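You operate a simulated robot arm through the tools that you are given. There is no shell and no other tool. Be economical: measure what you need, move in short steps, check, and stop when the job is done.

You run a simulated robot arm. Do the job below in one go: nothing can be reset, and whatever is moved stays where it is left.

## Task
Press the black plunger three times. Take the yellow capsule on the packing table and put it away on the filling bench shelf. Fetch the labelled bottle with the largest size on its label from the dispatch table and stand it on the orange disc. Do these in any order. Set down upright: yellow capsule, labelled bottle.

Only the result counts: the job must be done as asked and must still hold three seconds after the hand-in. Knocking over, shifting, dropping, spilling or breaking anything else fails it.

## Robot
A 6-joint arm with a four-finger gripper on a trunk, on a base that drives. Base frame: it is fixed to the floor where the robot stands at the start and does not move with it; the origin is under the middle of the robot, x ahead of it, y to its left, z up; the surface under the hand at the start is at about z = 850. Readings come in mm, rad, newtons and seconds.
Its first joint turns from -2.897 to 2.897 rad. Places, roughly: black plunger [1000, 0, 1100]; filling bench shelf [1000, 3500, 300]; labelled bottle [1750, 1250, 1000]; orange disc [1750, 750, 750]. Payload 3.43 kg.
Tool frame: the origin (TCP) lies between the finger pads and is the grasp point; the fingertips stand 30 mm ahead of it; z points along the fingers, y is the line along which they close. Largest opening 120 mm; the body of the gripper starts 85 mm behind the TCP.
Orientation is that of the tool frame in the base frame, as a unit quaternion [x, y, z, w]. With the fingers straight down and closing along the base's y, the tool's x points along the base's -x, its y along +y and its z along -z.

## Interface
- The arm moves only by the tool play_rows. Its argument "targets" is a list of rows, each a list of 3 entries, a list of its own where there are three numbers: the shift along the base's x, y, z in units of 400 mm (1.0 is 400 mm), then the turn, a rotation vector about the base's x, y, z in units of 90 degrees (1.0 is 90 degrees), then the finger opening in mm, from 0 to 120. In form: [[[x, y, z], [ax, ay, az], jaw], ...]. A call has 1 to 20 rows; each row is the pose to reach, as a shift and turn from the pose commanded when the call began. A call with a number of a shift or a turn outside -1 to 1 is refused whole. A row lasts 0.2 s, in which the tool goes at most 50 mm and 0.15 rad; a call with a longer step from one row to the next is refused whole, and so is a gripper value outside its range. A pose out of reach is approached as far as the arm can. The call stops where the force on the tool passes 40 N (or 10 N more than at its start, if that is more) or the arm is blocked; 0.2 s more then pass. The fingers move at their own pace and stop on an object; they squeeze with about 28 N. The grip force told is the motor's: it shows also when the fingers shut on nothing. Time passes only in rows, and 0.2 s behind the last, so rows that repeat a pose let the fingers close. The reply holds the time, the measured pose of the TCP, the force on the tool along the base axes, the opening and the grip force, in the units named above and with some noise, with the torque about the TCP (base axes, N m) and any sound that the robot's microphone picked up.
- Cameras (640 x 400 px; columns grow to the right, rows downward): "scene" is now at [-212.3, 149.3, 1252.2]; the picture's right is [-0.50, -0.86, 0.01], its down [-0.25, 0.14, -0.96] and it looks along [0.83, -0.48, -0.28] (base axes); focal length 281 px, centre (320, 200). "wrist" rides on the gripper at [72, -17, -121] in the tool frame; the picture's right is [0.23, 0.97, 0.00], its down [-0.81, 0.19, -0.55] and it looks along [-0.54, 0.13, 0.83] (tool axes); focal length 275 px, centre (320, 200). There is no depth. A picture from a camera that has moved, and an enlarged one, comes with that camera's place and axes in the base frame and with its lens. The place of the scene camera against the robot may be out by one fixed shift of up to 12 mm in any direction.
- grab_frame(camera): a new picture of that camera. It takes no simulated time.
- base_move(legs): drives the robot by 1 to 6 legs, each [ahead, turn to the left] in mm and rad, along the robot's own axes; the way and the turn of a leg run together, so that a leg with both is an arc; at most 1500 mm and 3.142 rad a leg. The arm and the cameras ride along, it lands a little off, and it stops where it bumps. It gives what a move gives.
- pan_tilt(pan, tilt): turns the head with the scene camera to pan (to the left, within 2.496 rad either way) and tilt (down, from -0.506 to 1.204), counted from straight ahead of the robot. It gives what a move gives.
- inspect(camera, box): a new picture of the part [left, top, right, bottom] of that camera's present view, enlarged. It takes no simulated time.
- job_done(): hands the job in; it is judged then, once.

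Go step by step. Nothing tells you exact positions but the pictures and the camera data: compare them with the known pose of the tool, close in by small moves and look again before you grip or let go. The budget is 165 turns and 112 pictures, counting those below and the enlarged ones. Unless the task says otherwise, let go and move clear before handing in.

The tools are called as name(argument=value, ...) on one line, values as JSON. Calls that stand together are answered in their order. play_rows: Moves the arm, as the interface text tells. Its arguments: {"type":"object","properties":{"targets":{"type":"array"}},"required":["targets"]} The other tools are called the same way: base_move (legs) drives the base; pan_tilt (pan, tilt) turns the head that bears the scene camera; grab_frame (camera) takes a picture; inspect (camera, box) takes an enlarged picture of a part of a camera's view; job_done () hands the job in.

At the start:

```text
clock: 0.0
ee_pos: [659.5, -311.5, 999.2]
tcp_rot: [-0.001, 1.0, 0.0, -0.001]
wrist_force: [1.0, 0.3, -0.4]
moment: [0.0, 0.02, 0.01]
opening: 119.9
grasp_force: 0.1
robot x, y, heading: [-1.3, 3.2, 0.0]
head pan, tilt: [-0.527, 0.278]
```

scene: 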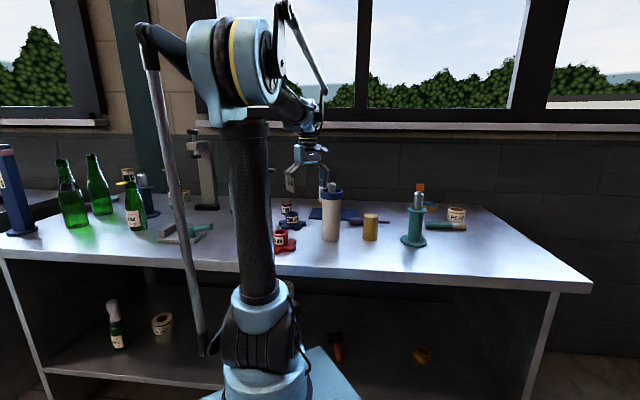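
wrist: 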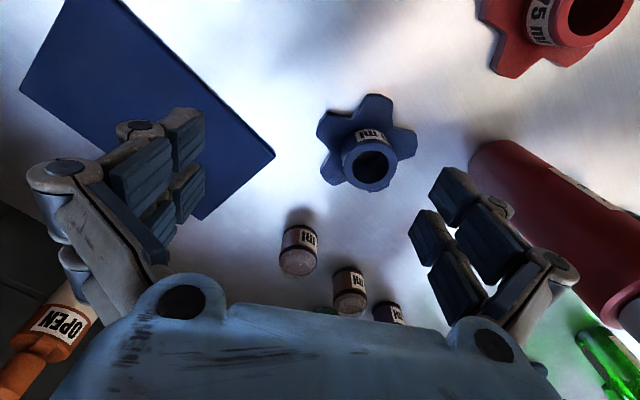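

I see a bench with green bottles, stands and a red and blue part. I will look around with the head, starting straight ahead and to the left.

pan_tilt(pan=0.1, tilt=0.3)

grab_frame(camera="scene")

pan_tilt(pan=0.9, tilt=0.3)

grab_frame(camera="scene")

pan_tilt(pan=1.8, tilt=0.3)

grab_frame(camera="scene")

```text
clock: 1.0
ee_pos: [646.4, -311.3, 1006.4]
tcp_rot: [0.0, 1.0, 0.0, 0.005]
wrist_force: [-0.6, 0.3, 0.2]
moment: [0.0, 0.01, 0.02]
opening: 120.3
grasp_force: 0.0
robot x, y, heading: [3.3, 2.9, -0.0]
head pan, tilt: [0.099, 0.3]
```

```text
109 pictures are left
camera scene: at [-200.1, 205.5, 1249.9], right [0.1, -1.0, 0.0], down [-0.31, -0.03, -0.95], along [0.95, 0.09, -0.31], focal length 281 px, centre (320, 200)
```

scene: 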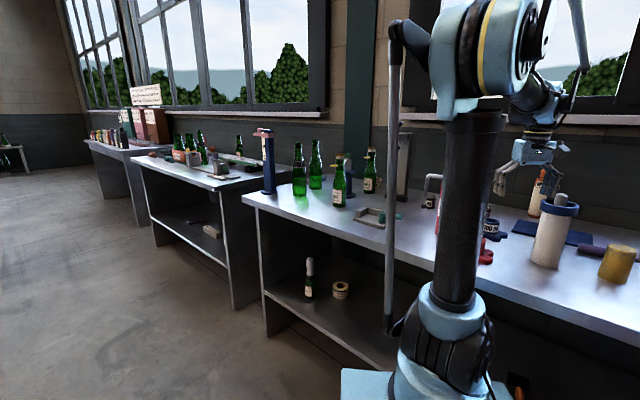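

```text
clock: 2.1
ee_pos: [646.8, -310.8, 1007.0]
tcp_rot: [0.0, 1.0, 0.0, 0.006]
wrist_force: [0.1, 0.4, -1.1]
moment: [0.0, 0.0, 0.04]
opening: 120.0
grasp_force: 0.0
robot x, y, heading: [3.1, 5.0, -0.001]
head pan, tilt: [0.901, 0.3]
```

```text
108 pictures are left
camera scene: at [-235.0, 269.5, 1250.4], right [0.78, -0.62, -0.01], down [-0.2, -0.23, -0.95], along [0.59, 0.75, -0.3], focal length 281 px, centre (320, 200)
```

scene: 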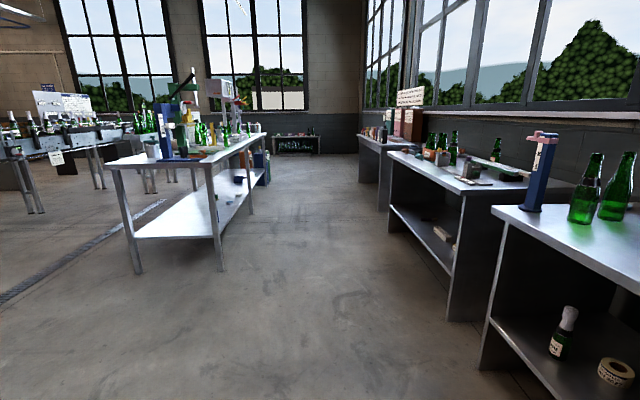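

```text
clock: 3.4
ee_pos: [646.7, -312.3, 1006.7]
tcp_rot: [0.002, 1.0, 0.0, 0.006]
wrist_force: [-0.4, 0.1, -0.5]
moment: [0.03, 0.0, -0.02]
opening: 120.1
grasp_force: 0.1
robot x, y, heading: [2.0, 0.6, -0.0]
head pan, tilt: [1.799, 0.3]
```

```text
107 pictures are left
camera scene: at [-314.2, 287.3, 1251.4], right [0.97, 0.23, -0.01], down [0.05, -0.29, -0.96], along [-0.22, 0.93, -0.29], focal length 281 px, centre (320, 200)
```

scene: 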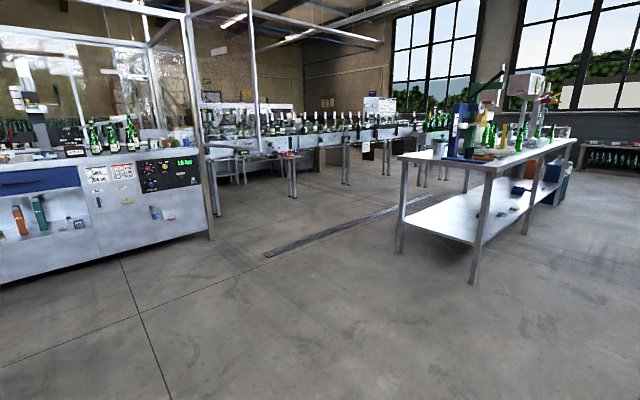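

The front bench holds bottles and fixtures; a second table stands ahead-left and the filling bench with a shelf farther left. I will look at the front bench enlarged.

pan_tilt(pan=-0.1, tilt=0.35)

inspect(camera="scene", box=[160, 100, 400, 250])

inspect(camera="scene", box=[360, 120, 640, 295])

inspect(camera="scene", box=[0, 80, 240, 230])

```text
clock: 5.2
ee_pos: [646.0, -311.1, 1006.5]
tcp_rot: [0.001, 1.0, -0.001, 0.006]
wrist_force: [0.4, -0.1, -0.4]
moment: [0.01, 0.01, -0.03]
opening: 119.8
grasp_force: 0.0
robot x, y, heading: [1.5, 3.1, 0.003]
head pan, tilt: [-0.099, 0.351]
```

```text
2.67 times, centred on (280, 175) of scene
camera zoom: at [-200.4, 187.2, 1245.2], right [-0.1, -1.0, 0.0], down [-0.35, 0.03, -0.93], along [0.93, -0.09, -0.36], focal length 750 px, centre (427, 267)
```

zoom: 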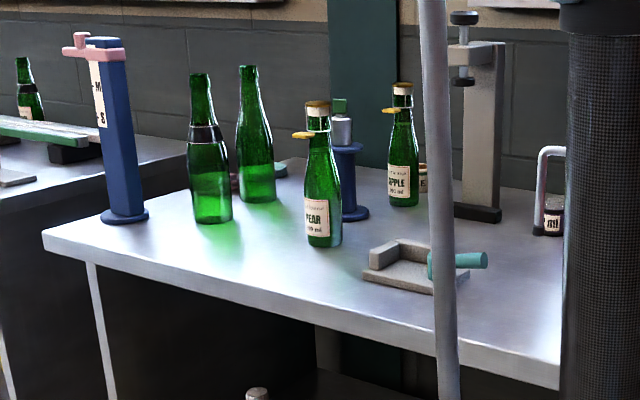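

```text
2.29 times, centred on (500, 208) of scene
camera zoom: at [-200.4, 187.2, 1245.2], right [-0.1, -1.0, 0.0], down [-0.35, 0.03, -0.93], along [0.93, -0.09, -0.36], focal length 643 px, centre (-91, 183)
```

zoom: 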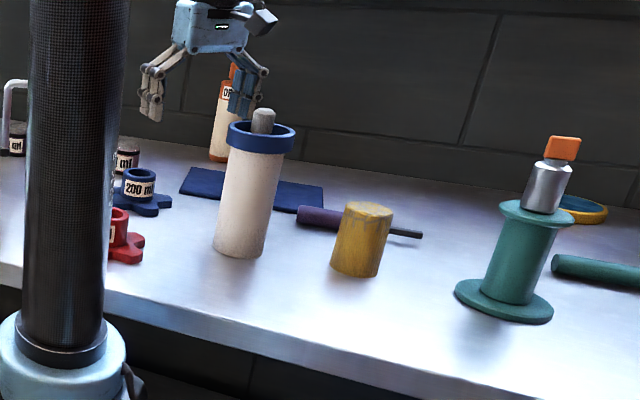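

```text
2.67 times, centred on (120, 155) of scene
camera zoom: at [-200.4, 187.2, 1245.2], right [-0.1, -1.0, 0.0], down [-0.35, 0.03, -0.93], along [0.93, -0.09, -0.36], focal length 750 px, centre (853, 320)
```

zoom: 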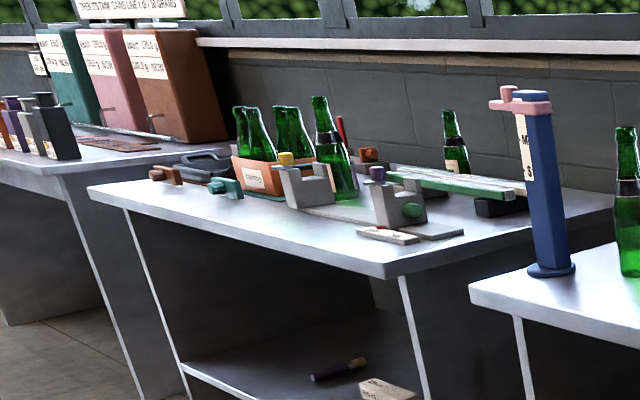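

The black plunger is on a grey press at roughly (1000, 0). The benches run diagonally, along (0.63, 0.78). I raise and draw in the hand before driving.

play_rows(targets=[[[0, 0, 0.11], [0, 0, 0], 120], [[0, 0, 0.22], [0, 0, 0], 120], [[0, 0, 0.33], [0, 0, 0], 120], [[-0.08, 0.04, 0.41], [0, 0, 0], 120], [[-0.16, 0.08, 0.49], [0, 0, 0], 120], [[-0.24, 0.12, 0.57], [0, 0, 0], 120], [[-0.32, 0.16, 0.65], [0, 0, 0], 120], [[-0.4, 0.2, 0.72], [0, 0, 0], 120], [[-0.48, 0.24, 0.78], [0, 0, 0], 120]])

grab_frame(camera="wrist")

grab_frame(camera="scene")

```text
clock: 7.2
ee_pos: [454.5, -215.4, 1316.1]
tcp_rot: [0.002, 1.0, 0.0, 0.005]
wrist_force: [0.9, 0.5, -0.2]
moment: [0.06, 0.06, -0.03]
opening: 119.8
grasp_force: 0.0
robot x, y, heading: [1.8, 3.7, 0.002]
head pan, tilt: [-0.099, 0.351]
```

```text
103 pictures are left
camera wrist: at [380.8, -232.7, 1437.1], right [-0.23, 0.97, 0.0], down [0.81, 0.19, 0.56], along [0.55, 0.13, -0.83], focal length 275 px, centre (320, 200)
```

wrist: 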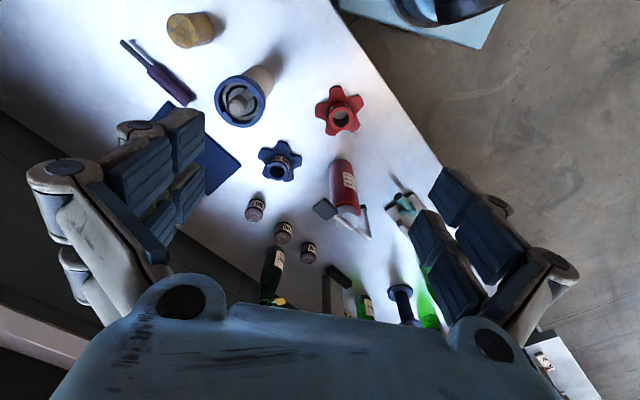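

```text
102 pictures are left
camera scene: at [-200.2, 186.9, 1245.3], right [-0.1, -1.0, 0.0], down [-0.35, 0.03, -0.93], along [0.93, -0.09, -0.36], focal length 281 px, centre (320, 200)
```

scene: 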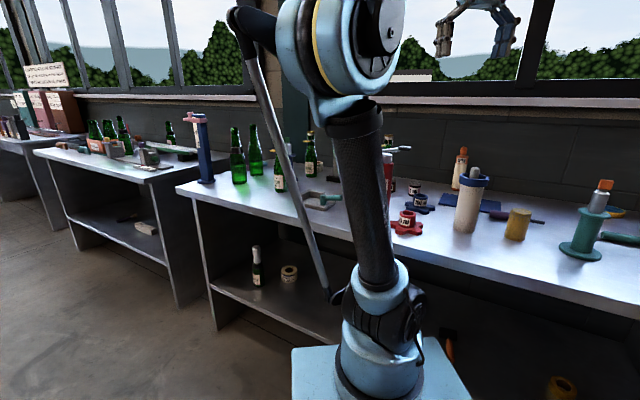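

The bench edge runs along about (0.6, 0.8), 411 mm from the base axis. I turn parallel to it, then drive toward the press.

base_move(legs=[[0, 0.927], [450, 0]])

pan_tilt(pan=-1.0, tilt=0.35)

grab_frame(camera="scene")

grab_frame(camera="wrist")

```text
clock: 12.6
ee_pos: [727.8, 581.2, 1316.8]
tcp_rot: [-0.439, 0.899, 0.002, 0.004]
wrist_force: [0.0, 0.2, -0.1]
moment: [0.03, 0.03, 0.0]
opening: 120.2
grasp_force: 0.1
robot x, y, heading: [275.6, 356.9, 0.91]
head pan, tilt: [-0.099, 0.351]
```

```text
clock: 13.8
ee_pos: [718.0, 571.1, 1322.8]
tcp_rot: [-0.439, 0.898, 0.005, 0.01]
wrist_force: [-0.5, -0.1, 0.1]
moment: [0.03, -0.01, -0.03]
opening: 120.1
grasp_force: 0.0
robot x, y, heading: [272.2, 359.0, 0.91]
head pan, tilt: [-1.0, 0.351]
```

```text
101 pictures are left
camera scene: at [37.3, 239.4, 1245.7], right [-0.09, -1.0, 0.01], down [-0.35, 0.02, -0.94], along [0.93, -0.09, -0.35], focal length 281 px, centre (320, 200)
```

scene: 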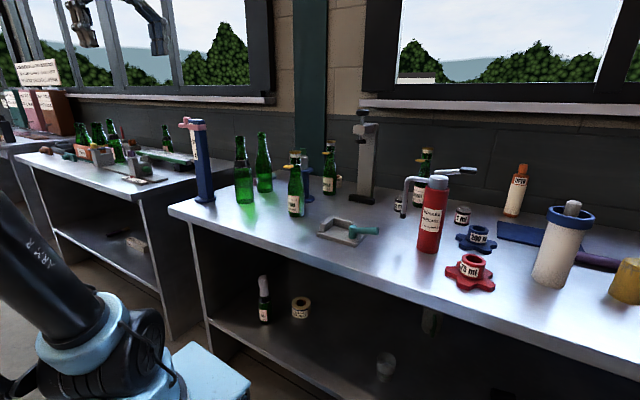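

```text
100 pictures are left
camera wrist: at [683.9, 501.3, 1441.6], right [-0.91, 0.42, -0.01], down [0.34, 0.75, 0.57], along [0.24, 0.52, -0.82], focal length 275 px, centre (320, 200)
```

wrist: 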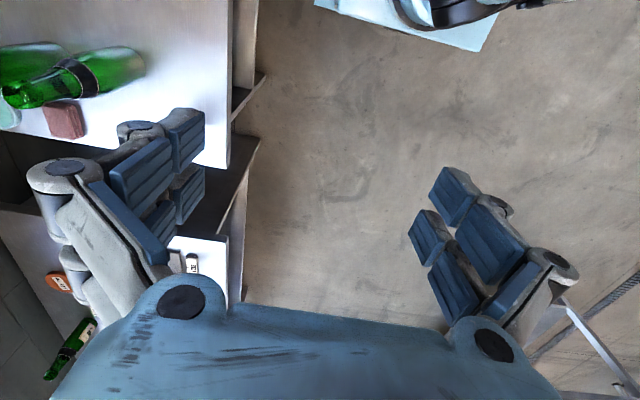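

The press is now in clear view. I estimate the plunger top near (1018, 11, 1188). I enlarge it.

inspect(camera="scene", box=[270, 90, 430, 220])

inspect(camera="scene", box=[0, 50, 200, 200])

```text
3.08 times, centred on (350, 155) of scene
camera zoom: at [37.3, 239.4, 1245.7], right [-0.09, -1.0, 0.01], down [-0.35, 0.02, -0.94], along [0.93, -0.09, -0.35], focal length 866 px, centre (228, 338)
```

zoom: 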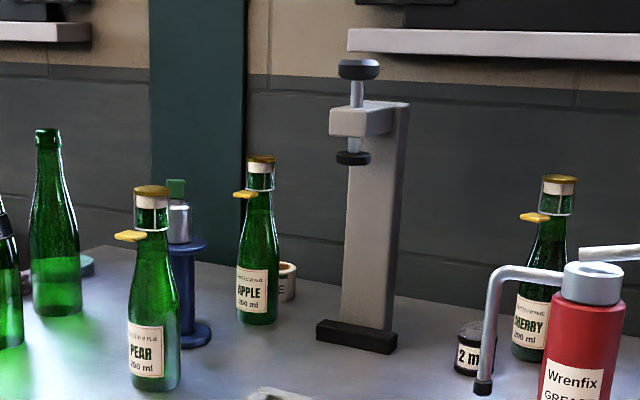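

```text
2.67 times, centred on (100, 125) of scene
camera zoom: at [37.3, 239.4, 1245.7], right [-0.09, -1.0, 0.01], down [-0.35, 0.02, -0.94], along [0.93, -0.09, -0.35], focal length 750 px, centre (907, 400)
```

zoom: 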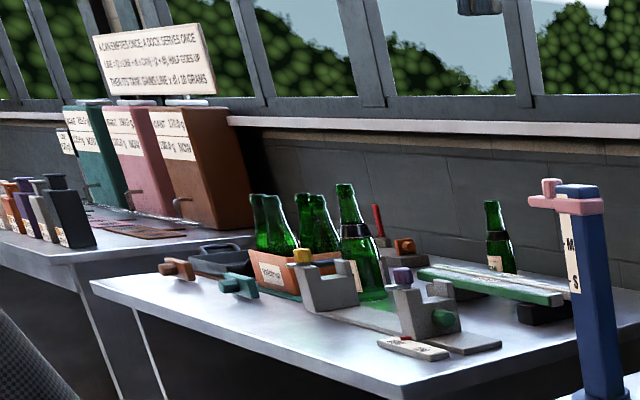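

Labelled bottles stand on this bench too (PEAR, APPLE, CHERRY), but the described one is farther away. Next I bring the closed fingers, high up, above the plunger.

play_rows(targets=[[[0.054, -0.1, 0], [0, 0, -0.04], 0], [[0.107, -0.2, 0], [0, 0, -0.08], 0], [[0.16, -0.3, 0], [0, 0, -0.12], 0], [[0.214, -0.4, 0], [0, 0, -0.16], 0], [[0.268, -0.5, 0], [0, 0, -0.2], 0], [[0.32, -0.6, 0], [0, 0, -0.24], 0], [[0.375, -0.7, 0], [0, 0, -0.28], 0]])

play_rows(targets=[[[0.054, -0.1, 0], [0, 0, -0.04], 0], [[0.107, -0.2, 0], [0, 0, -0.08], 0], [[0.16, -0.3, 0], [0, 0, -0.12], 0], [[0.214, -0.4, 0], [0, 0, -0.16], 0], [[0.268, -0.5, 0], [0, 0, -0.2], 0], [[0.32, -0.6, 0], [0, 0, -0.24], 0], [[0.375, -0.7, 0], [0, 0, -0.28], 0], [[0.375, -0.7, 0], [0, 0, -0.28], 0]])

grab_frame(camera="wrist")

inspect(camera="scene", box=[270, 40, 430, 140])

```text
clock: 15.4
ee_pos: [867.4, 290.5, 1324.4]
tcp_rot: [-0.232, 0.973, 0.001, 0.012]
wrist_force: [-0.8, 0.9, 1.6]
moment: [-0.05, -0.07, 0.02]
opening: 0.0
grasp_force: 27.9
robot x, y, heading: [278.4, 359.5, 0.906]
head pan, tilt: [-1.0, 0.351]
```

```text
clock: 17.2
ee_pos: [974.4, 53.7, 1262.1]
tcp_rot: [-0.015, 1.0, -0.001, 0.013]
wrist_force: [0.4, -1.5, 0.2]
moment: [0.04, 0.02, -0.03]
opening: 0.1
grasp_force: 28.1
out of reach, approached as far as the arm can: row 5, 6, 7, 8
robot x, y, heading: [275.8, 358.3, 0.906]
head pan, tilt: [-1.0, 0.351]
```

```text
97 pictures are left
camera wrist: at [899.1, 34.7, 1380.2], right [-0.26, 0.97, -0.01], down [0.79, 0.22, 0.57], along [0.55, 0.14, -0.82], focal length 275 px, centre (320, 200)
```

wrist: 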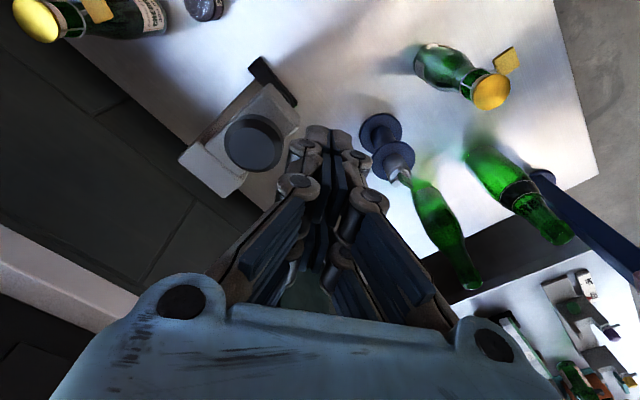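

```text
4.00 times, centred on (350, 90) of scene
camera zoom: at [37.4, 239.1, 1245.7], right [-0.09, -1.0, 0.01], down [-0.35, 0.02, -0.94], along [0.93, -0.09, -0.35], focal length 1125 px, centre (200, 640)
```

zoom: 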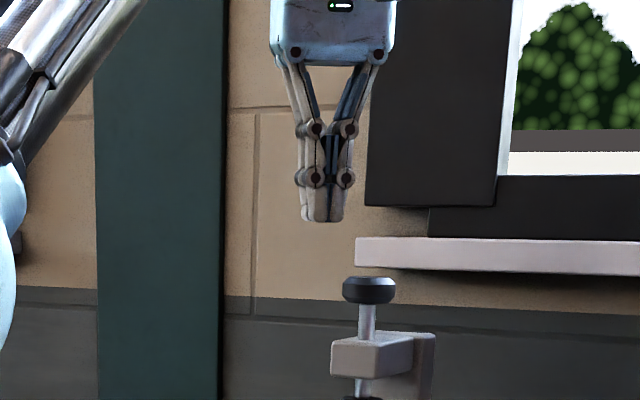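

The plunger top is near (991, 7, 1185), just beyond reach, so I draw the hand in and bring the base about 80 mm closer to the bench.

play_rows(targets=[[[-0.08, 0.07, 0], [0, 0, 0], 0], [[-0.16, 0.14, 0], [0, 0, 0], 0], [[-0.24, 0.2, 0], [0, 0, 0], 0], [[-0.32, 0.26, 0], [0, 0, 0], 0], [[-0.4, 0.32, 0], [0, 0, 0], 0], [[-0.48, 0.38, 0.05], [0, 0, 0], 0]])

base_move(legs=[[-150, 0], [0, -0.25], [320, 0], [0, 0.25]])

grab_frame(camera="scene")

```text
clock: 18.6
ee_pos: [782.1, 203.4, 1282.7]
tcp_rot: [-0.015, 1.0, -0.001, 0.013]
wrist_force: [1.1, -0.5, 0.0]
moment: [0.06, 0.07, -0.02]
opening: 0.0
grasp_force: 27.9
robot x, y, heading: [276.5, 355.9, 0.913]
head pan, tilt: [-1.0, 0.351]
```

```text
clock: 23.6
ee_pos: [945.6, 285.4, 1283.4]
tcp_rot: [-0.015, 1.0, 0.0, 0.012]
wrist_force: [-0.1, 0.0, 0.1]
moment: [0.02, -0.01, -0.04]
opening: 0.0
grasp_force: 28.1
robot x, y, heading: [438.2, 438.9, 0.908]
head pan, tilt: [-1.0, 0.351]
```

```text
95 pictures are left
camera scene: at [201.3, 319.0, 1245.7], right [-0.09, -1.0, 0.01], down [-0.35, 0.02, -0.94], along [0.93, -0.09, -0.35], focal length 281 px, centre (320, 200)
```

scene: 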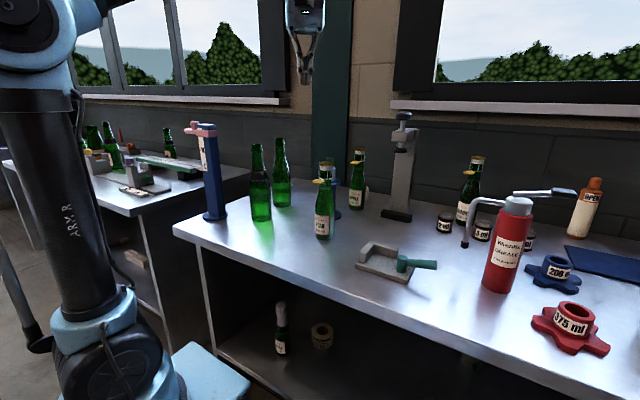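

Now within reach (702 mm). I move the closed fingers over the plunger with some clearance and look.

play_rows(targets=[[[0.019, -0.116, 0], [0, 0, -0.03], 0], [[0.038, -0.232, 0], [0, 0, -0.06], 0], [[0.056, -0.348, 0], [0, 0, -0.09], 0], [[0.075, -0.464, -0.02], [0, 0, -0.12], 0], [[0.094, -0.58, -0.04], [0, 0, -0.15], 0], [[0.1125, -0.695, -0.06], [0, 0, -0.18], 0], [[0.1125, -0.695, -0.06], [0, 0, -0.18], 0]])

grab_frame(camera="wrist")

inspect(camera="scene", box=[340, 60, 480, 160])

```text
clock: 25.2
ee_pos: [980.3, -2.7, 1258.1]
tcp_rot: [0.126, 0.992, 0.002, 0.017]
wrist_force: [0.0, -1.1, -0.4]
moment: [0.04, 0.03, -0.05]
opening: 0.0
grasp_force: 27.9
robot x, y, heading: [440.5, 437.6, 0.909]
head pan, tilt: [-1.0, 0.351]
```

```text
94 pictures are left
camera wrist: at [901.7, -1.8, 1376.3], right [0.02, 1.0, 0.0], down [0.81, -0.02, 0.58], along [0.58, -0.01, -0.81], focal length 275 px, centre (320, 200)
```

wrist: 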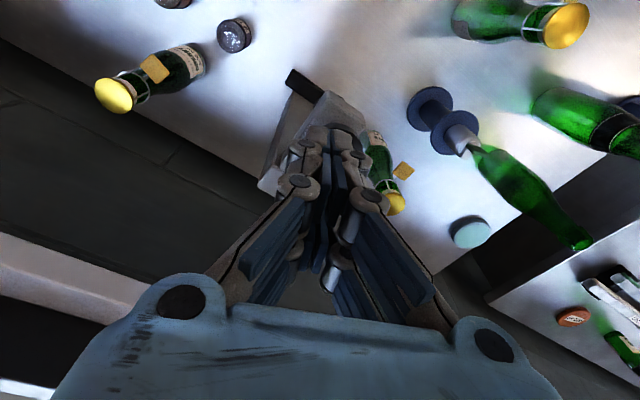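

```text
4.00 times, centred on (410, 110) of scene
camera zoom: at [201.6, 318.6, 1245.7], right [-0.09, -1.0, 0.01], down [-0.35, 0.02, -0.94], along [0.93, -0.09, -0.35], focal length 1125 px, centre (-40, 560)
```

zoom: 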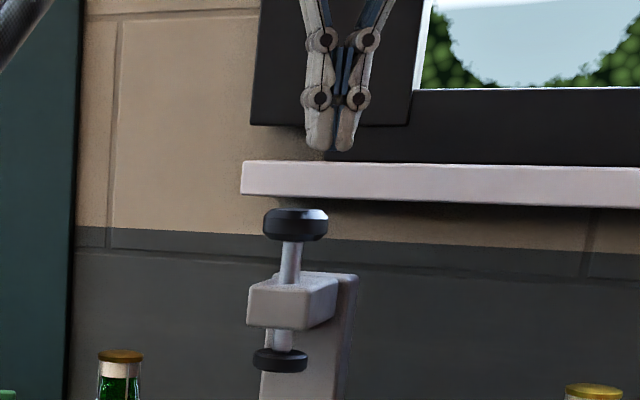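

The fingertips are about 10–12 mm short of the knob's centre in x and y. I correct and press down slowly until the force or stop shows.

play_rows(targets=[[[0.025, 0.03, 0], [0, 0, 0], 0], [[0.025, 0.03, -0.04], [0, 0, 0], 0], [[0.025, 0.03, -0.08], [0, 0, 0], 0], [[0.025, 0.03, -0.1], [0, 0, 0], 0], [[0.025, 0.03, -0.1125], [0, 0, 0], 0], [[0.025, 0.03, -0.125], [0, 0, 0], 0], [[0.025, 0.03, -0.1375], [0, 0, 0], 0], [[0.025, 0.03, -0.15], [0, 0, 0], 0]])

inspect(camera="scene", box=[340, 60, 480, 160])

```text
clock: 27.0
ee_pos: [991.1, 7.2, 1201.9]
tcp_rot: [0.125, 0.992, 0.001, 0.016]
wrist_force: [5.7, -1.6, 7.0]
moment: [0.04, -0.02, -0.01]
opening: 6.3
grasp_force: 33.5
robot x, y, heading: [439.5, 442.6, 0.913]
head pan, tilt: [-1.0, 0.351]
heard: click
```

```text
4.00 times, centred on (410, 110) of scene
camera zoom: at [201.4, 319.1, 1245.7], right [-0.09, -1.0, 0.01], down [-0.35, 0.02, -0.94], along [0.93, -0.09, -0.35], focal length 1125 px, centre (-40, 560)
```

zoom: 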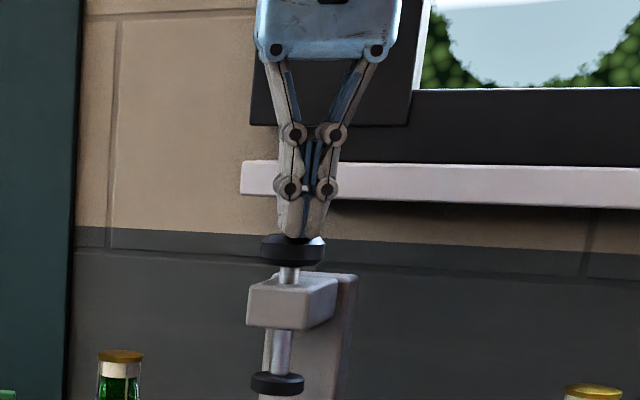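

A click was heard: one press. I lift clear and see whether the plunger returns.

play_rows(targets=[[[0, 0, 0.03], [0, 0, 0], 0], [[0, 0, 0.06], [0, 0, 0], 0], [[0, 0, 0.1], [0, 0, 0], 0], [[0, 0, 0.1], [0, 0, 0], 0]])

inspect(camera="scene", box=[340, 60, 480, 160])

```text
clock: 28.0
ee_pos: [989.0, 6.3, 1242.0]
tcp_rot: [0.125, 0.992, 0.001, 0.016]
wrist_force: [0.4, -0.1, 0.6]
moment: [0.0, 0.01, 0.05]
opening: 0.1
grasp_force: 33.4
robot x, y, heading: [441.6, 440.0, 0.911]
head pan, tilt: [-1.0, 0.351]
```

```text
4.00 times, centred on (410, 110) of scene
camera zoom: at [201.3, 319.1, 1245.7], right [-0.09, -1.0, 0.01], down [-0.35, 0.02, -0.94], along [0.93, -0.09, -0.35], focal length 1125 px, centre (-40, 560)
```

zoom: 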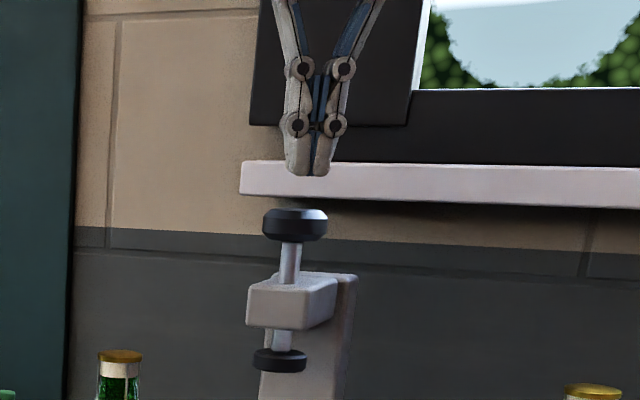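

The plunger sprang back. Now the second and third presses.

play_rows(targets=[[[0, 0.01, -0.04], [0, 0, 0], 0], [[0, 0.01, -0.06], [0, 0, 0], 0], [[0, 0.01, -0.075], [0, 0, 0], 0], [[0, 0.01, -0.09], [0, 0, 0], 0], [[0, 0.01, -0.1025], [0, 0, 0], 0]])

play_rows(targets=[[[0, 0, 0.03], [0, 0, 0], 0], [[0, 0, 0.06], [0, 0, 0], 0], [[0, 0, 0.1], [0, 0, 0], 0], [[0, 0, 0.1], [0, 0, 0], 0]])

```text
clock: 29.2
ee_pos: [990.6, 9.7, 1202.4]
tcp_rot: [0.126, 0.992, 0.002, 0.015]
wrist_force: [-0.7, 3.7, 6.3]
moment: [0.07, 0.14, -0.01]
opening: 6.0
grasp_force: 33.3
robot x, y, heading: [439.4, 438.3, 0.913]
head pan, tilt: [-1.0, 0.351]
heard: click
```

```text
clock: 30.2
ee_pos: [990.6, 11.8, 1241.5]
tcp_rot: [0.126, 0.992, 0.001, 0.015]
wrist_force: [1.1, 0.3, 0.0]
moment: [0.01, -0.03, -0.01]
opening: 0.0
grasp_force: 33.6
robot x, y, heading: [434.8, 439.6, 0.906]
head pan, tilt: [-1.0, 0.351]
```

Two clicks so far. Third press, then I rise well clear.

play_rows(targets=[[[0, 0, -0.04], [0, 0, 0], 0], [[0, 0, -0.06], [0, 0, 0], 0], [[0, 0, -0.075], [0, 0, 0], 0], [[0, 0, -0.09], [0, 0, 0], 0], [[0, 0, -0.1025], [0, 0, 0], 0]])

play_rows(targets=[[[0, 0, 0.05], [0, 0, 0], 0], [[0, 0, 0.15], [0, 0, 0], 0], [[0, 0, 0.25], [0, 0, 0], 0], [[-0.09, 0.07, 0.3], [0, 0, 0], 0], [[-0.18, 0.14, 0.3], [0, 0, 0], 0], [[-0.27, 0.21, 0.3], [0, 0, 0], 0], [[-0.36, 0.28, 0.3], [0, 0, 0], 0], [[-0.45, 0.35, 0.3], [0, 0, 0], 0]])

inspect(camera="scene", box=[220, 90, 540, 290])

```text
clock: 31.4
ee_pos: [991.9, 11.1, 1200.3]
tcp_rot: [0.126, 0.992, 0.002, 0.017]
wrist_force: [7.7, 1.1, 18.9]
moment: [0.11, 0.1, -0.03]
opening: 5.9
grasp_force: 32.9
robot x, y, heading: [441.4, 438.4, 0.907]
head pan, tilt: [-1.0, 0.351]
heard: click
```

```text
clock: 33.4
ee_pos: [828.2, 57.4, 1334.7]
tcp_rot: [0.128, 0.992, 0.009, 0.021]
wrist_force: [-1.9, 0.2, 0.2]
moment: [0.03, -0.13, -0.01]
opening: 0.2
grasp_force: 33.3
out of reach, approached as far as the arm can: row 3, 4, 5, 6, 7
robot x, y, heading: [439.1, 440.0, 0.907]
head pan, tilt: [-1.0, 0.351]
stopped in row 8: the arm was blocked; the commanded pose is now the measured one
```

```text
2.00 times, centred on (380, 190) of scene
camera zoom: at [195.6, 312.5, 1243.9], right [-0.09, -1.0, 0.01], down [-0.35, 0.03, -0.94], along [0.93, -0.09, -0.35], focal length 563 px, centre (200, 220)
```

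zoom: 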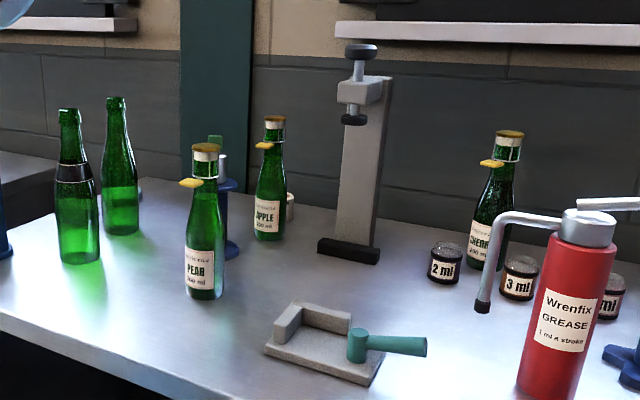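

Three clicks in all: the plunger is done. The arm was blocked while drawing back, so I look at what it touched.

grab_frame(camera="scene")

grab_frame(camera="wrist")

```text
89 pictures are left
camera scene: at [195.6, 312.5, 1243.9], right [-0.09, -1.0, 0.01], down [-0.35, 0.03, -0.94], along [0.93, -0.09, -0.35], focal length 281 px, centre (320, 200)
```

scene: 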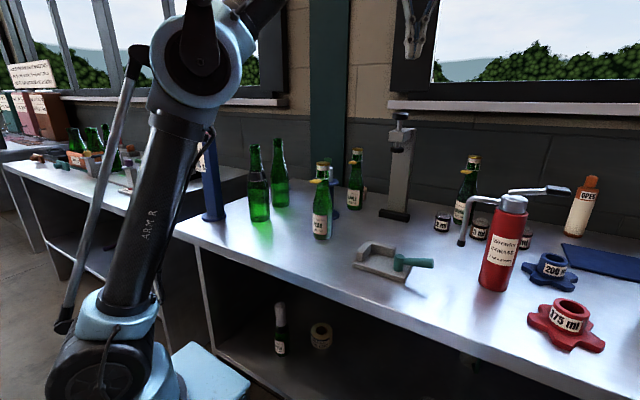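

```text
88 pictures are left
camera wrist: at [748.8, 57.0, 1451.9], right [0.02, 1.0, 0.01], down [0.81, -0.03, 0.59], along [0.59, 0.0, -0.81], focal length 275 px, centre (320, 200)
```

wrist: 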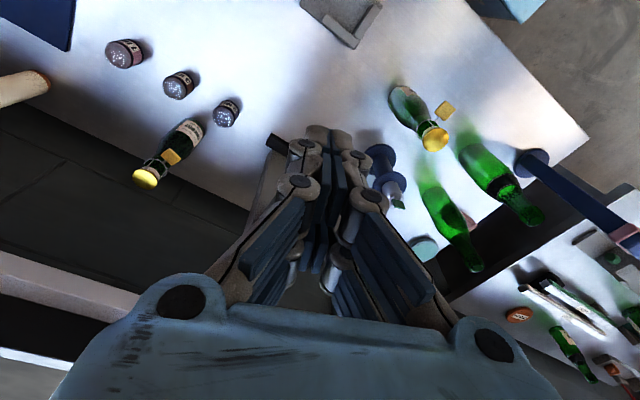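

The plunger is back up and nothing was shifted; the block was the arm's own fold. Now I drive on along the bench to see the next table.

base_move(legs=[[700, 0]])

pan_tilt(pan=-0.9, tilt=0.4)

grab_frame(camera="scene")

```text
clock: 37.3
ee_pos: [1265.5, 617.8, 1334.7]
tcp_rot: [0.126, 0.992, 0.006, 0.018]
wrist_force: [0.0, -0.3, 0.8]
moment: [-0.01, 0.01, -0.03]
opening: 0.0
grasp_force: 33.5
robot x, y, heading: [870.5, 991.1, 0.912]
head pan, tilt: [-1.0, 0.351]
```

```text
clock: 38.0
ee_pos: [1255.7, 605.7, 1334.2]
tcp_rot: [0.127, 0.992, 0.012, 0.022]
wrist_force: [-0.8, -0.6, -0.6]
moment: [0.04, -0.01, 0.02]
opening: 0.2
grasp_force: 33.8
robot x, y, heading: [870.7, 987.8, 0.914]
head pan, tilt: [-0.901, 0.4]
```

```text
87 pictures are left
camera scene: at [632.0, 881.4, 1241.1], right [0.01, -1.0, 0.01], down [-0.4, -0.01, -0.92], along [0.92, 0.0, -0.4], focal length 281 px, centre (320, 200)
```

scene: 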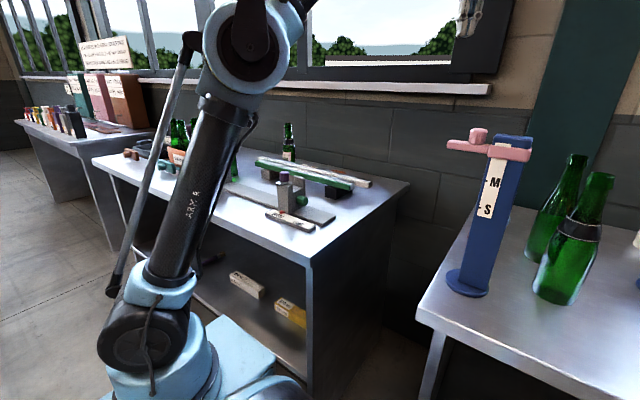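

The arm hides part of the second table. I drive on so I can look at it from the side.

base_move(legs=[[600, 0]])

pan_tilt(pan=-1.5, tilt=0.45)

grab_frame(camera="scene")

```text
clock: 41.4
ee_pos: [1622.0, 1077.3, 1333.1]
tcp_rot: [0.125, 0.992, 0.011, 0.022]
wrist_force: [-0.6, 0.1, -0.3]
moment: [0.0, 0.02, -0.01]
opening: 0.0
grasp_force: 33.0
robot x, y, heading: [1235.2, 1460.5, 0.912]
head pan, tilt: [-0.901, 0.4]
```

```text
clock: 42.4
ee_pos: [1610.7, 1064.5, 1331.9]
tcp_rot: [0.125, 0.992, 0.018, 0.026]
wrist_force: [-0.5, 0.8, 0.1]
moment: [0.03, -0.02, -0.03]
opening: 0.0
grasp_force: 33.5
robot x, y, heading: [1233.3, 1459.9, 0.912]
head pan, tilt: [-1.499, 0.45]
```

```text
86 pictures are left
camera scene: at [981.3, 1298.8, 1237.1], right [-0.55, -0.83, 0.01], down [-0.37, 0.23, -0.9], along [0.75, -0.5, -0.44], focal length 281 px, centre (320, 200)
```

scene: 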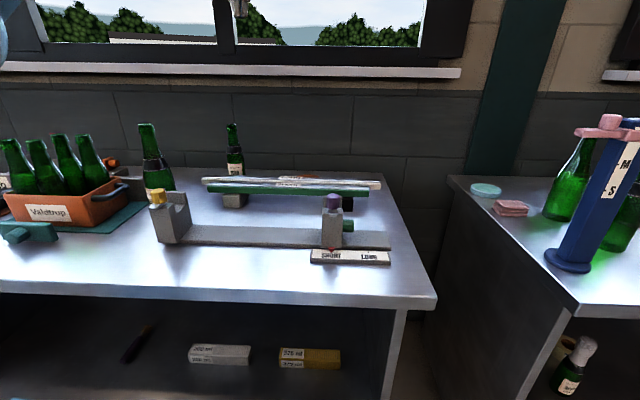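

I see the second table's crate, slide fixture and a bottle at the back. I enlarge it.

inspect(camera="scene", box=[0, 110, 260, 270])

inspect(camera="scene", box=[200, 110, 460, 270])

pan_tilt(pan=-0.3, tilt=0.4)

grab_frame(camera="scene")

grab_frame(camera="wrist")

```text
2.46 times, centred on (130, 190) of scene
camera zoom: at [981.3, 1298.8, 1237.1], right [-0.55, -0.83, 0.01], down [-0.37, 0.23, -0.9], along [0.75, -0.5, -0.44], focal length 693 px, centre (788, 225)
```

zoom: 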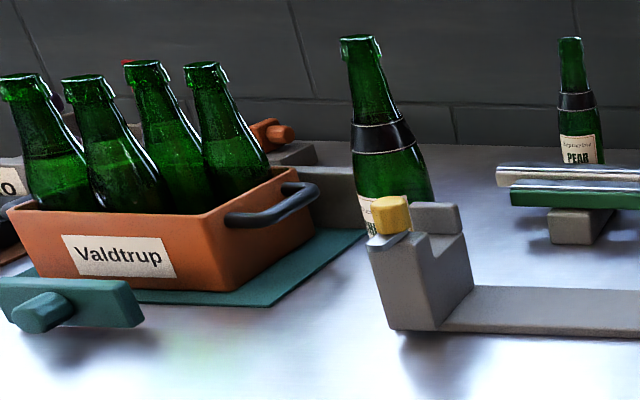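

```text
2.46 times, centred on (330, 190) of scene
camera zoom: at [981.3, 1298.8, 1237.1], right [-0.55, -0.83, 0.01], down [-0.37, 0.23, -0.9], along [0.75, -0.5, -0.44], focal length 693 px, centre (295, 225)
```

zoom: 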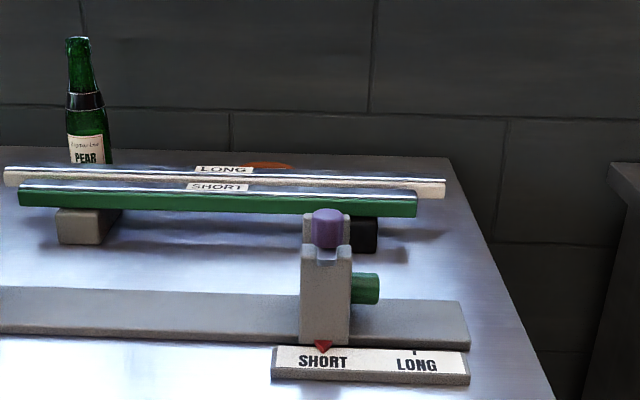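

```text
clock: 43.8
ee_pos: [1612.9, 1065.9, 1332.6]
tcp_rot: [0.125, 0.992, 0.017, 0.026]
wrist_force: [0.6, 0.9, 0.1]
moment: [0.02, -0.02, -0.01]
opening: 0.0
grasp_force: 33.4
robot x, y, heading: [1234.6, 1459.5, 0.912]
head pan, tilt: [-0.3, 0.4]
```

```text
83 pictures are left
camera scene: at [980.6, 1402.8, 1240.7], right [0.57, -0.82, 0.0], down [-0.33, -0.23, -0.92], along [0.75, 0.52, -0.4], focal length 281 px, centre (320, 200)
```

scene: 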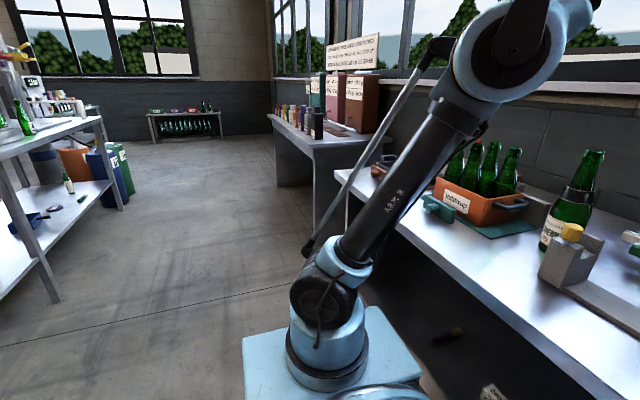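

```text
82 pictures are left
camera wrist: at [1530.4, 1062.8, 1448.4], right [0.02, 1.0, 0.03], down [0.8, -0.03, 0.6], along [0.6, 0.01, -0.8], focal length 275 px, centre (320, 200)
```

wrist: 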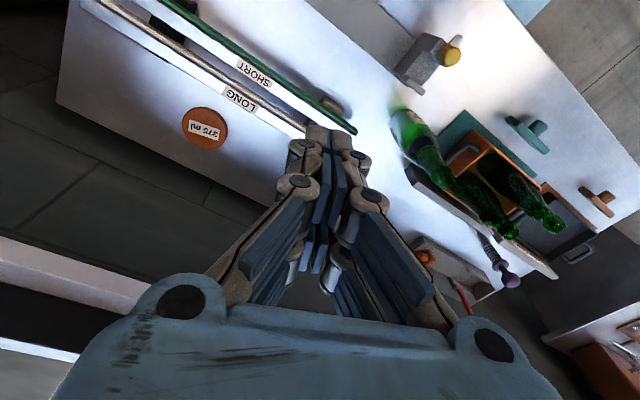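

The orange disc (near (1785, 795)) is on this table, with a labelled bottle beside the slide fixture and another at the back. I read their labels.

inspect(camera="scene", box=[500, 140, 640, 270])

pan_tilt(pan=-1.3, tilt=0.3)

inspect(camera="scene", box=[120, 60, 380, 222])

```text
3.08 times, centred on (570, 205) of scene
camera zoom: at [980.6, 1402.8, 1240.7], right [0.57, -0.82, 0.0], down [-0.33, -0.23, -0.92], along [0.75, 0.52, -0.4], focal length 866 px, centre (-449, 185)
```

zoom: 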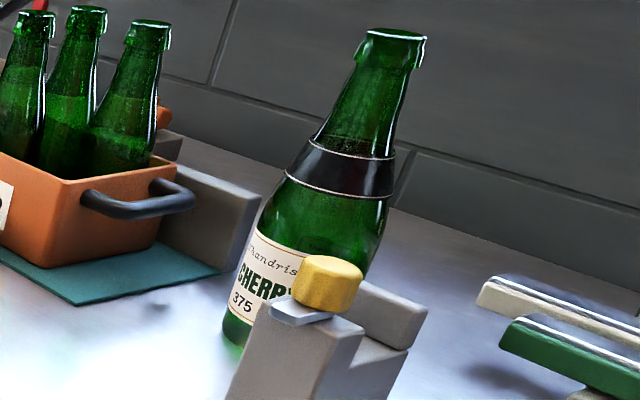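

```text
clock: 45.1
ee_pos: [1610.9, 1064.9, 1332.7]
tcp_rot: [0.125, 0.992, 0.016, 0.026]
wrist_force: [0.1, -0.3, 0.3]
moment: [-0.03, -0.02, 0.01]
opening: 0.0
grasp_force: 33.2
robot x, y, heading: [1235.4, 1462.6, 0.915]
head pan, tilt: [-1.3, 0.3]
```

```text
2.46 times, centred on (250, 141) of scene
camera zoom: at [991.3, 1314.5, 1250.8], right [-0.38, -0.93, 0.01], down [-0.28, 0.1, -0.95], along [0.88, -0.36, -0.3], focal length 693 px, centre (492, 345)
```

zoom: 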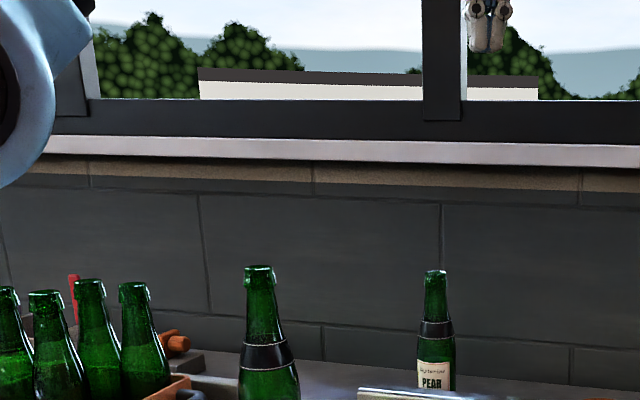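

The CHERRY bottle reads 375; the back PEAR bottle still needs reading. I also search for the yellow capsule and the packing table, looking left and ahead.

pan_tilt(pan=0.9, tilt=0.2)

grab_frame(camera="scene")

pan_tilt(pan=0.1, tilt=0.2)

inspect(camera="scene", box=[60, 60, 380, 260])

pan_tilt(pan=2.0, tilt=0.2)

grab_frame(camera="scene")

```text
clock: 47.2
ee_pos: [1611.0, 1065.7, 1331.4]
tcp_rot: [0.125, 0.992, 0.017, 0.025]
wrist_force: [0.6, 0.9, 0.2]
moment: [-0.01, 0.0, -0.02]
opening: 0.0
grasp_force: 33.3
robot x, y, heading: [1234.8, 1463.5, 0.913]
head pan, tilt: [0.901, 0.201]
```

```text
79 pictures are left
camera scene: at [882.6, 1440.3, 1259.6], right [0.97, 0.24, -0.01], down [0.04, -0.2, -0.98], along [-0.24, 0.95, -0.21], focal length 281 px, centre (320, 200)
```

scene: 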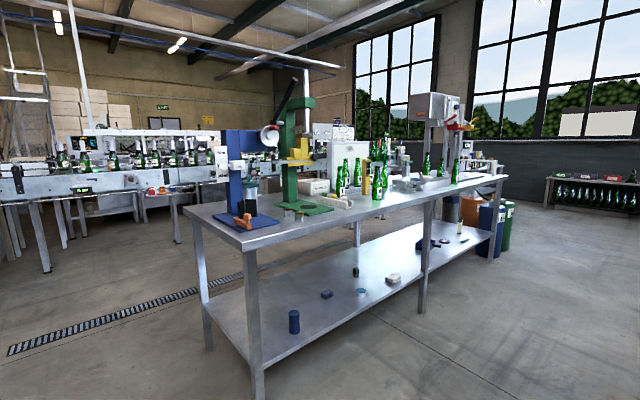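

```text
clock: 48.3
ee_pos: [1611.4, 1064.9, 1332.0]
tcp_rot: [0.124, 0.992, 0.016, 0.026]
wrist_force: [-0.1, -0.3, -0.6]
moment: [0.0, 0.0, -0.04]
opening: 0.2
grasp_force: 33.2
robot x, y, heading: [1230.8, 1459.1, 0.907]
head pan, tilt: [0.099, 0.201]
```

```text
2.00 times, centred on (220, 160) of scene
camera zoom: at [954.2, 1428.9, 1259.2], right [0.85, -0.53, 0.0], down [-0.11, -0.18, -0.98], along [0.52, 0.83, -0.21], focal length 563 px, centre (520, 280)
```

zoom: 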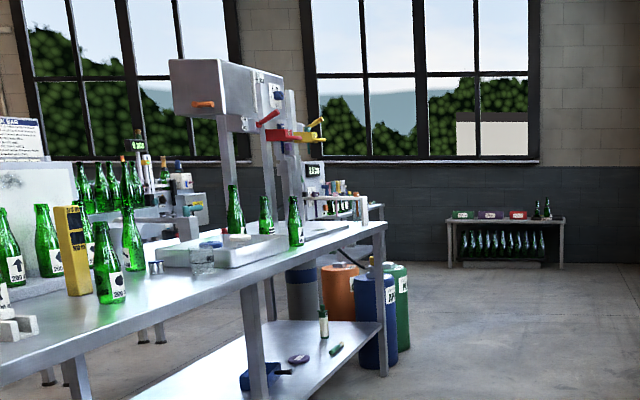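

```text
clock: 50.2
ee_pos: [1611.3, 1065.5, 1333.2]
tcp_rot: [0.126, 0.992, 0.017, 0.026]
wrist_force: [-0.1, 0.6, 0.0]
moment: [-0.03, 0.01, 0.01]
opening: 0.0
grasp_force: 33.4
robot x, y, heading: [1237.6, 1464.7, 0.911]
head pan, tilt: [2.0, 0.201]
```

```text
77 pictures are left
camera scene: at [814.2, 1371.0, 1260.9], right [0.23, 0.97, -0.01], down [0.19, -0.06, -0.98], along [-0.96, 0.22, -0.19], focal length 281 px, centre (320, 200)
```

scene: 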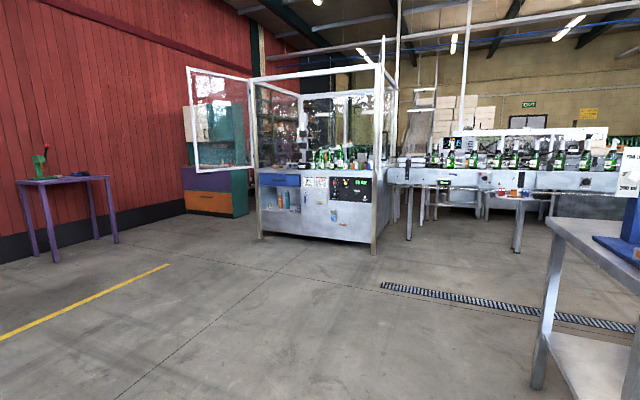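

The filling bench is the long table with the shelf to my left. I open the fingers to see past them toward the PEAR bottle and the disc.

play_rows(targets=[[[0, 0, 0], [0, 0, 0], 120], [[0, 0, 0], [0, 0, 0], 120], [[0, 0, 0], [0, 0, 0], 120]])

grab_frame(camera="wrist")

```text
clock: 51.0
ee_pos: [1611.1, 1065.0, 1331.6]
tcp_rot: [0.124, 0.992, 0.017, 0.025]
wrist_force: [0.4, 0.9, -0.1]
moment: [-0.02, -0.01, 0.01]
opening: 119.8
grasp_force: 0.0
robot x, y, heading: [1237.3, 1461.9, 0.911]
head pan, tilt: [2.0, 0.201]
```

```text
76 pictures are left
camera wrist: at [1530.3, 1062.8, 1448.4], right [0.02, 1.0, 0.03], down [0.8, -0.03, 0.6], along [0.6, 0.01, -0.8], focal length 275 px, centre (320, 200)
```

wrist: 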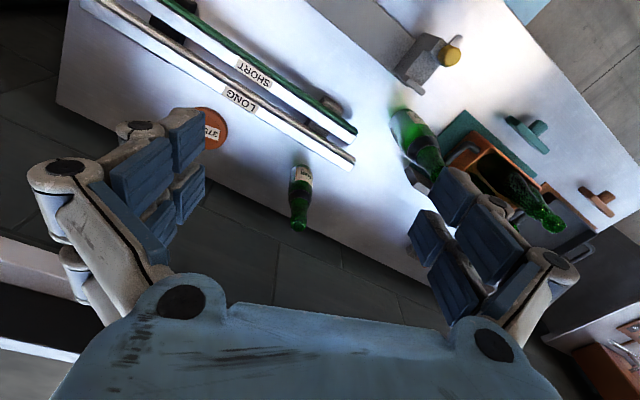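

inspect(camera="wrist", box=[270, 150, 350, 240])

inspect(camera="wrist", box=[380, 60, 460, 190])

```text
4.44 times, centred on (310, 195) of wrist
camera zoom: at [1530.3, 1062.8, 1448.4], right [0.02, 1.0, 0.03], down [0.8, -0.03, 0.6], along [0.6, 0.01, -0.8], focal length 1224 px, centre (364, 222)
```

zoom: 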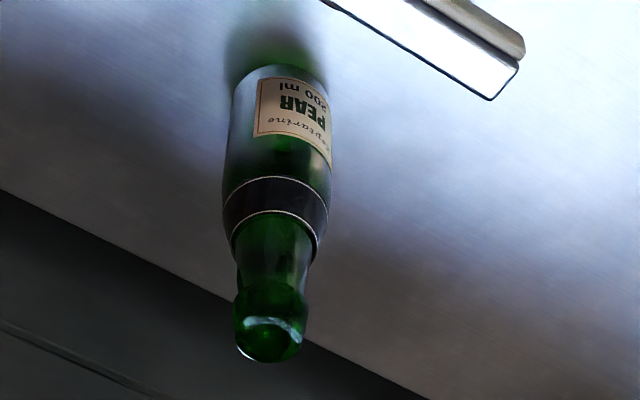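

```text
3.08 times, centred on (420, 125) of wrist
camera zoom: at [1530.3, 1062.8, 1448.4], right [0.02, 1.0, 0.03], down [0.8, -0.03, 0.6], along [0.6, 0.01, -0.8], focal length 847 px, centre (12, 431)
```

zoom: 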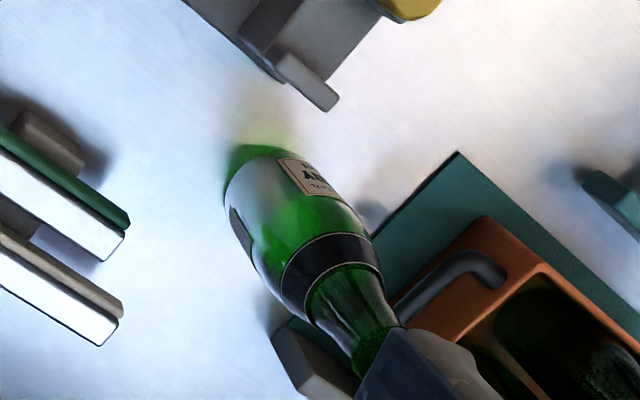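

PEAR is 200 ml, CHERRY 375 ml, so CHERRY goes on the disc. I put them at about (1771, 1266) and (1765, 823), tables at z≈850. I back up a little so both are well within reach.

base_move(legs=[[-150, 0]])

pan_tilt(pan=-1.2, tilt=0.4)

grab_frame(camera="scene")

```text
clock: 52.4
ee_pos: [1518.9, 945.2, 1332.3]
tcp_rot: [0.126, 0.992, 0.016, 0.026]
wrist_force: [1.2, 1.5, -0.4]
moment: [-0.1, 0.06, 0.0]
opening: 120.2
grasp_force: 0.0
robot x, y, heading: [1140.6, 1336.5, 0.912]
head pan, tilt: [2.0, 0.201]
```

```text
clock: 55.1
ee_pos: [1506.9, 932.8, 1330.2]
tcp_rot: [0.126, 0.991, 0.022, 0.029]
wrist_force: [0.0, -0.8, 0.0]
moment: [-0.02, -0.02, -0.03]
opening: 119.9
grasp_force: 0.0
robot x, y, heading: [1143.2, 1343.2, 0.913]
head pan, tilt: [-1.201, 0.4]
```

```text
73 pictures are left
camera scene: at [899.4, 1201.8, 1241.4], right [-0.28, -0.96, 0.01], down [-0.38, 0.1, -0.92], along [0.88, -0.27, -0.39], focal length 281 px, centre (320, 200)
```

scene: 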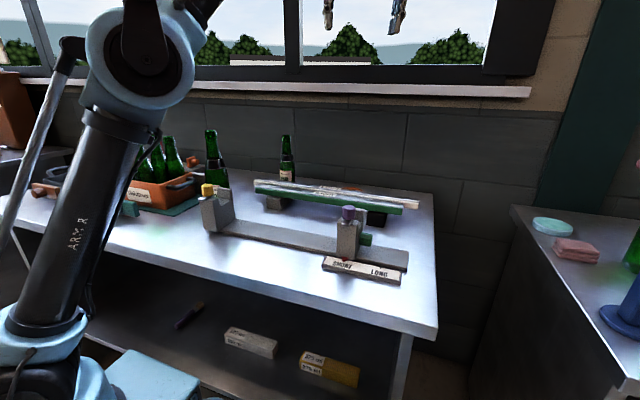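

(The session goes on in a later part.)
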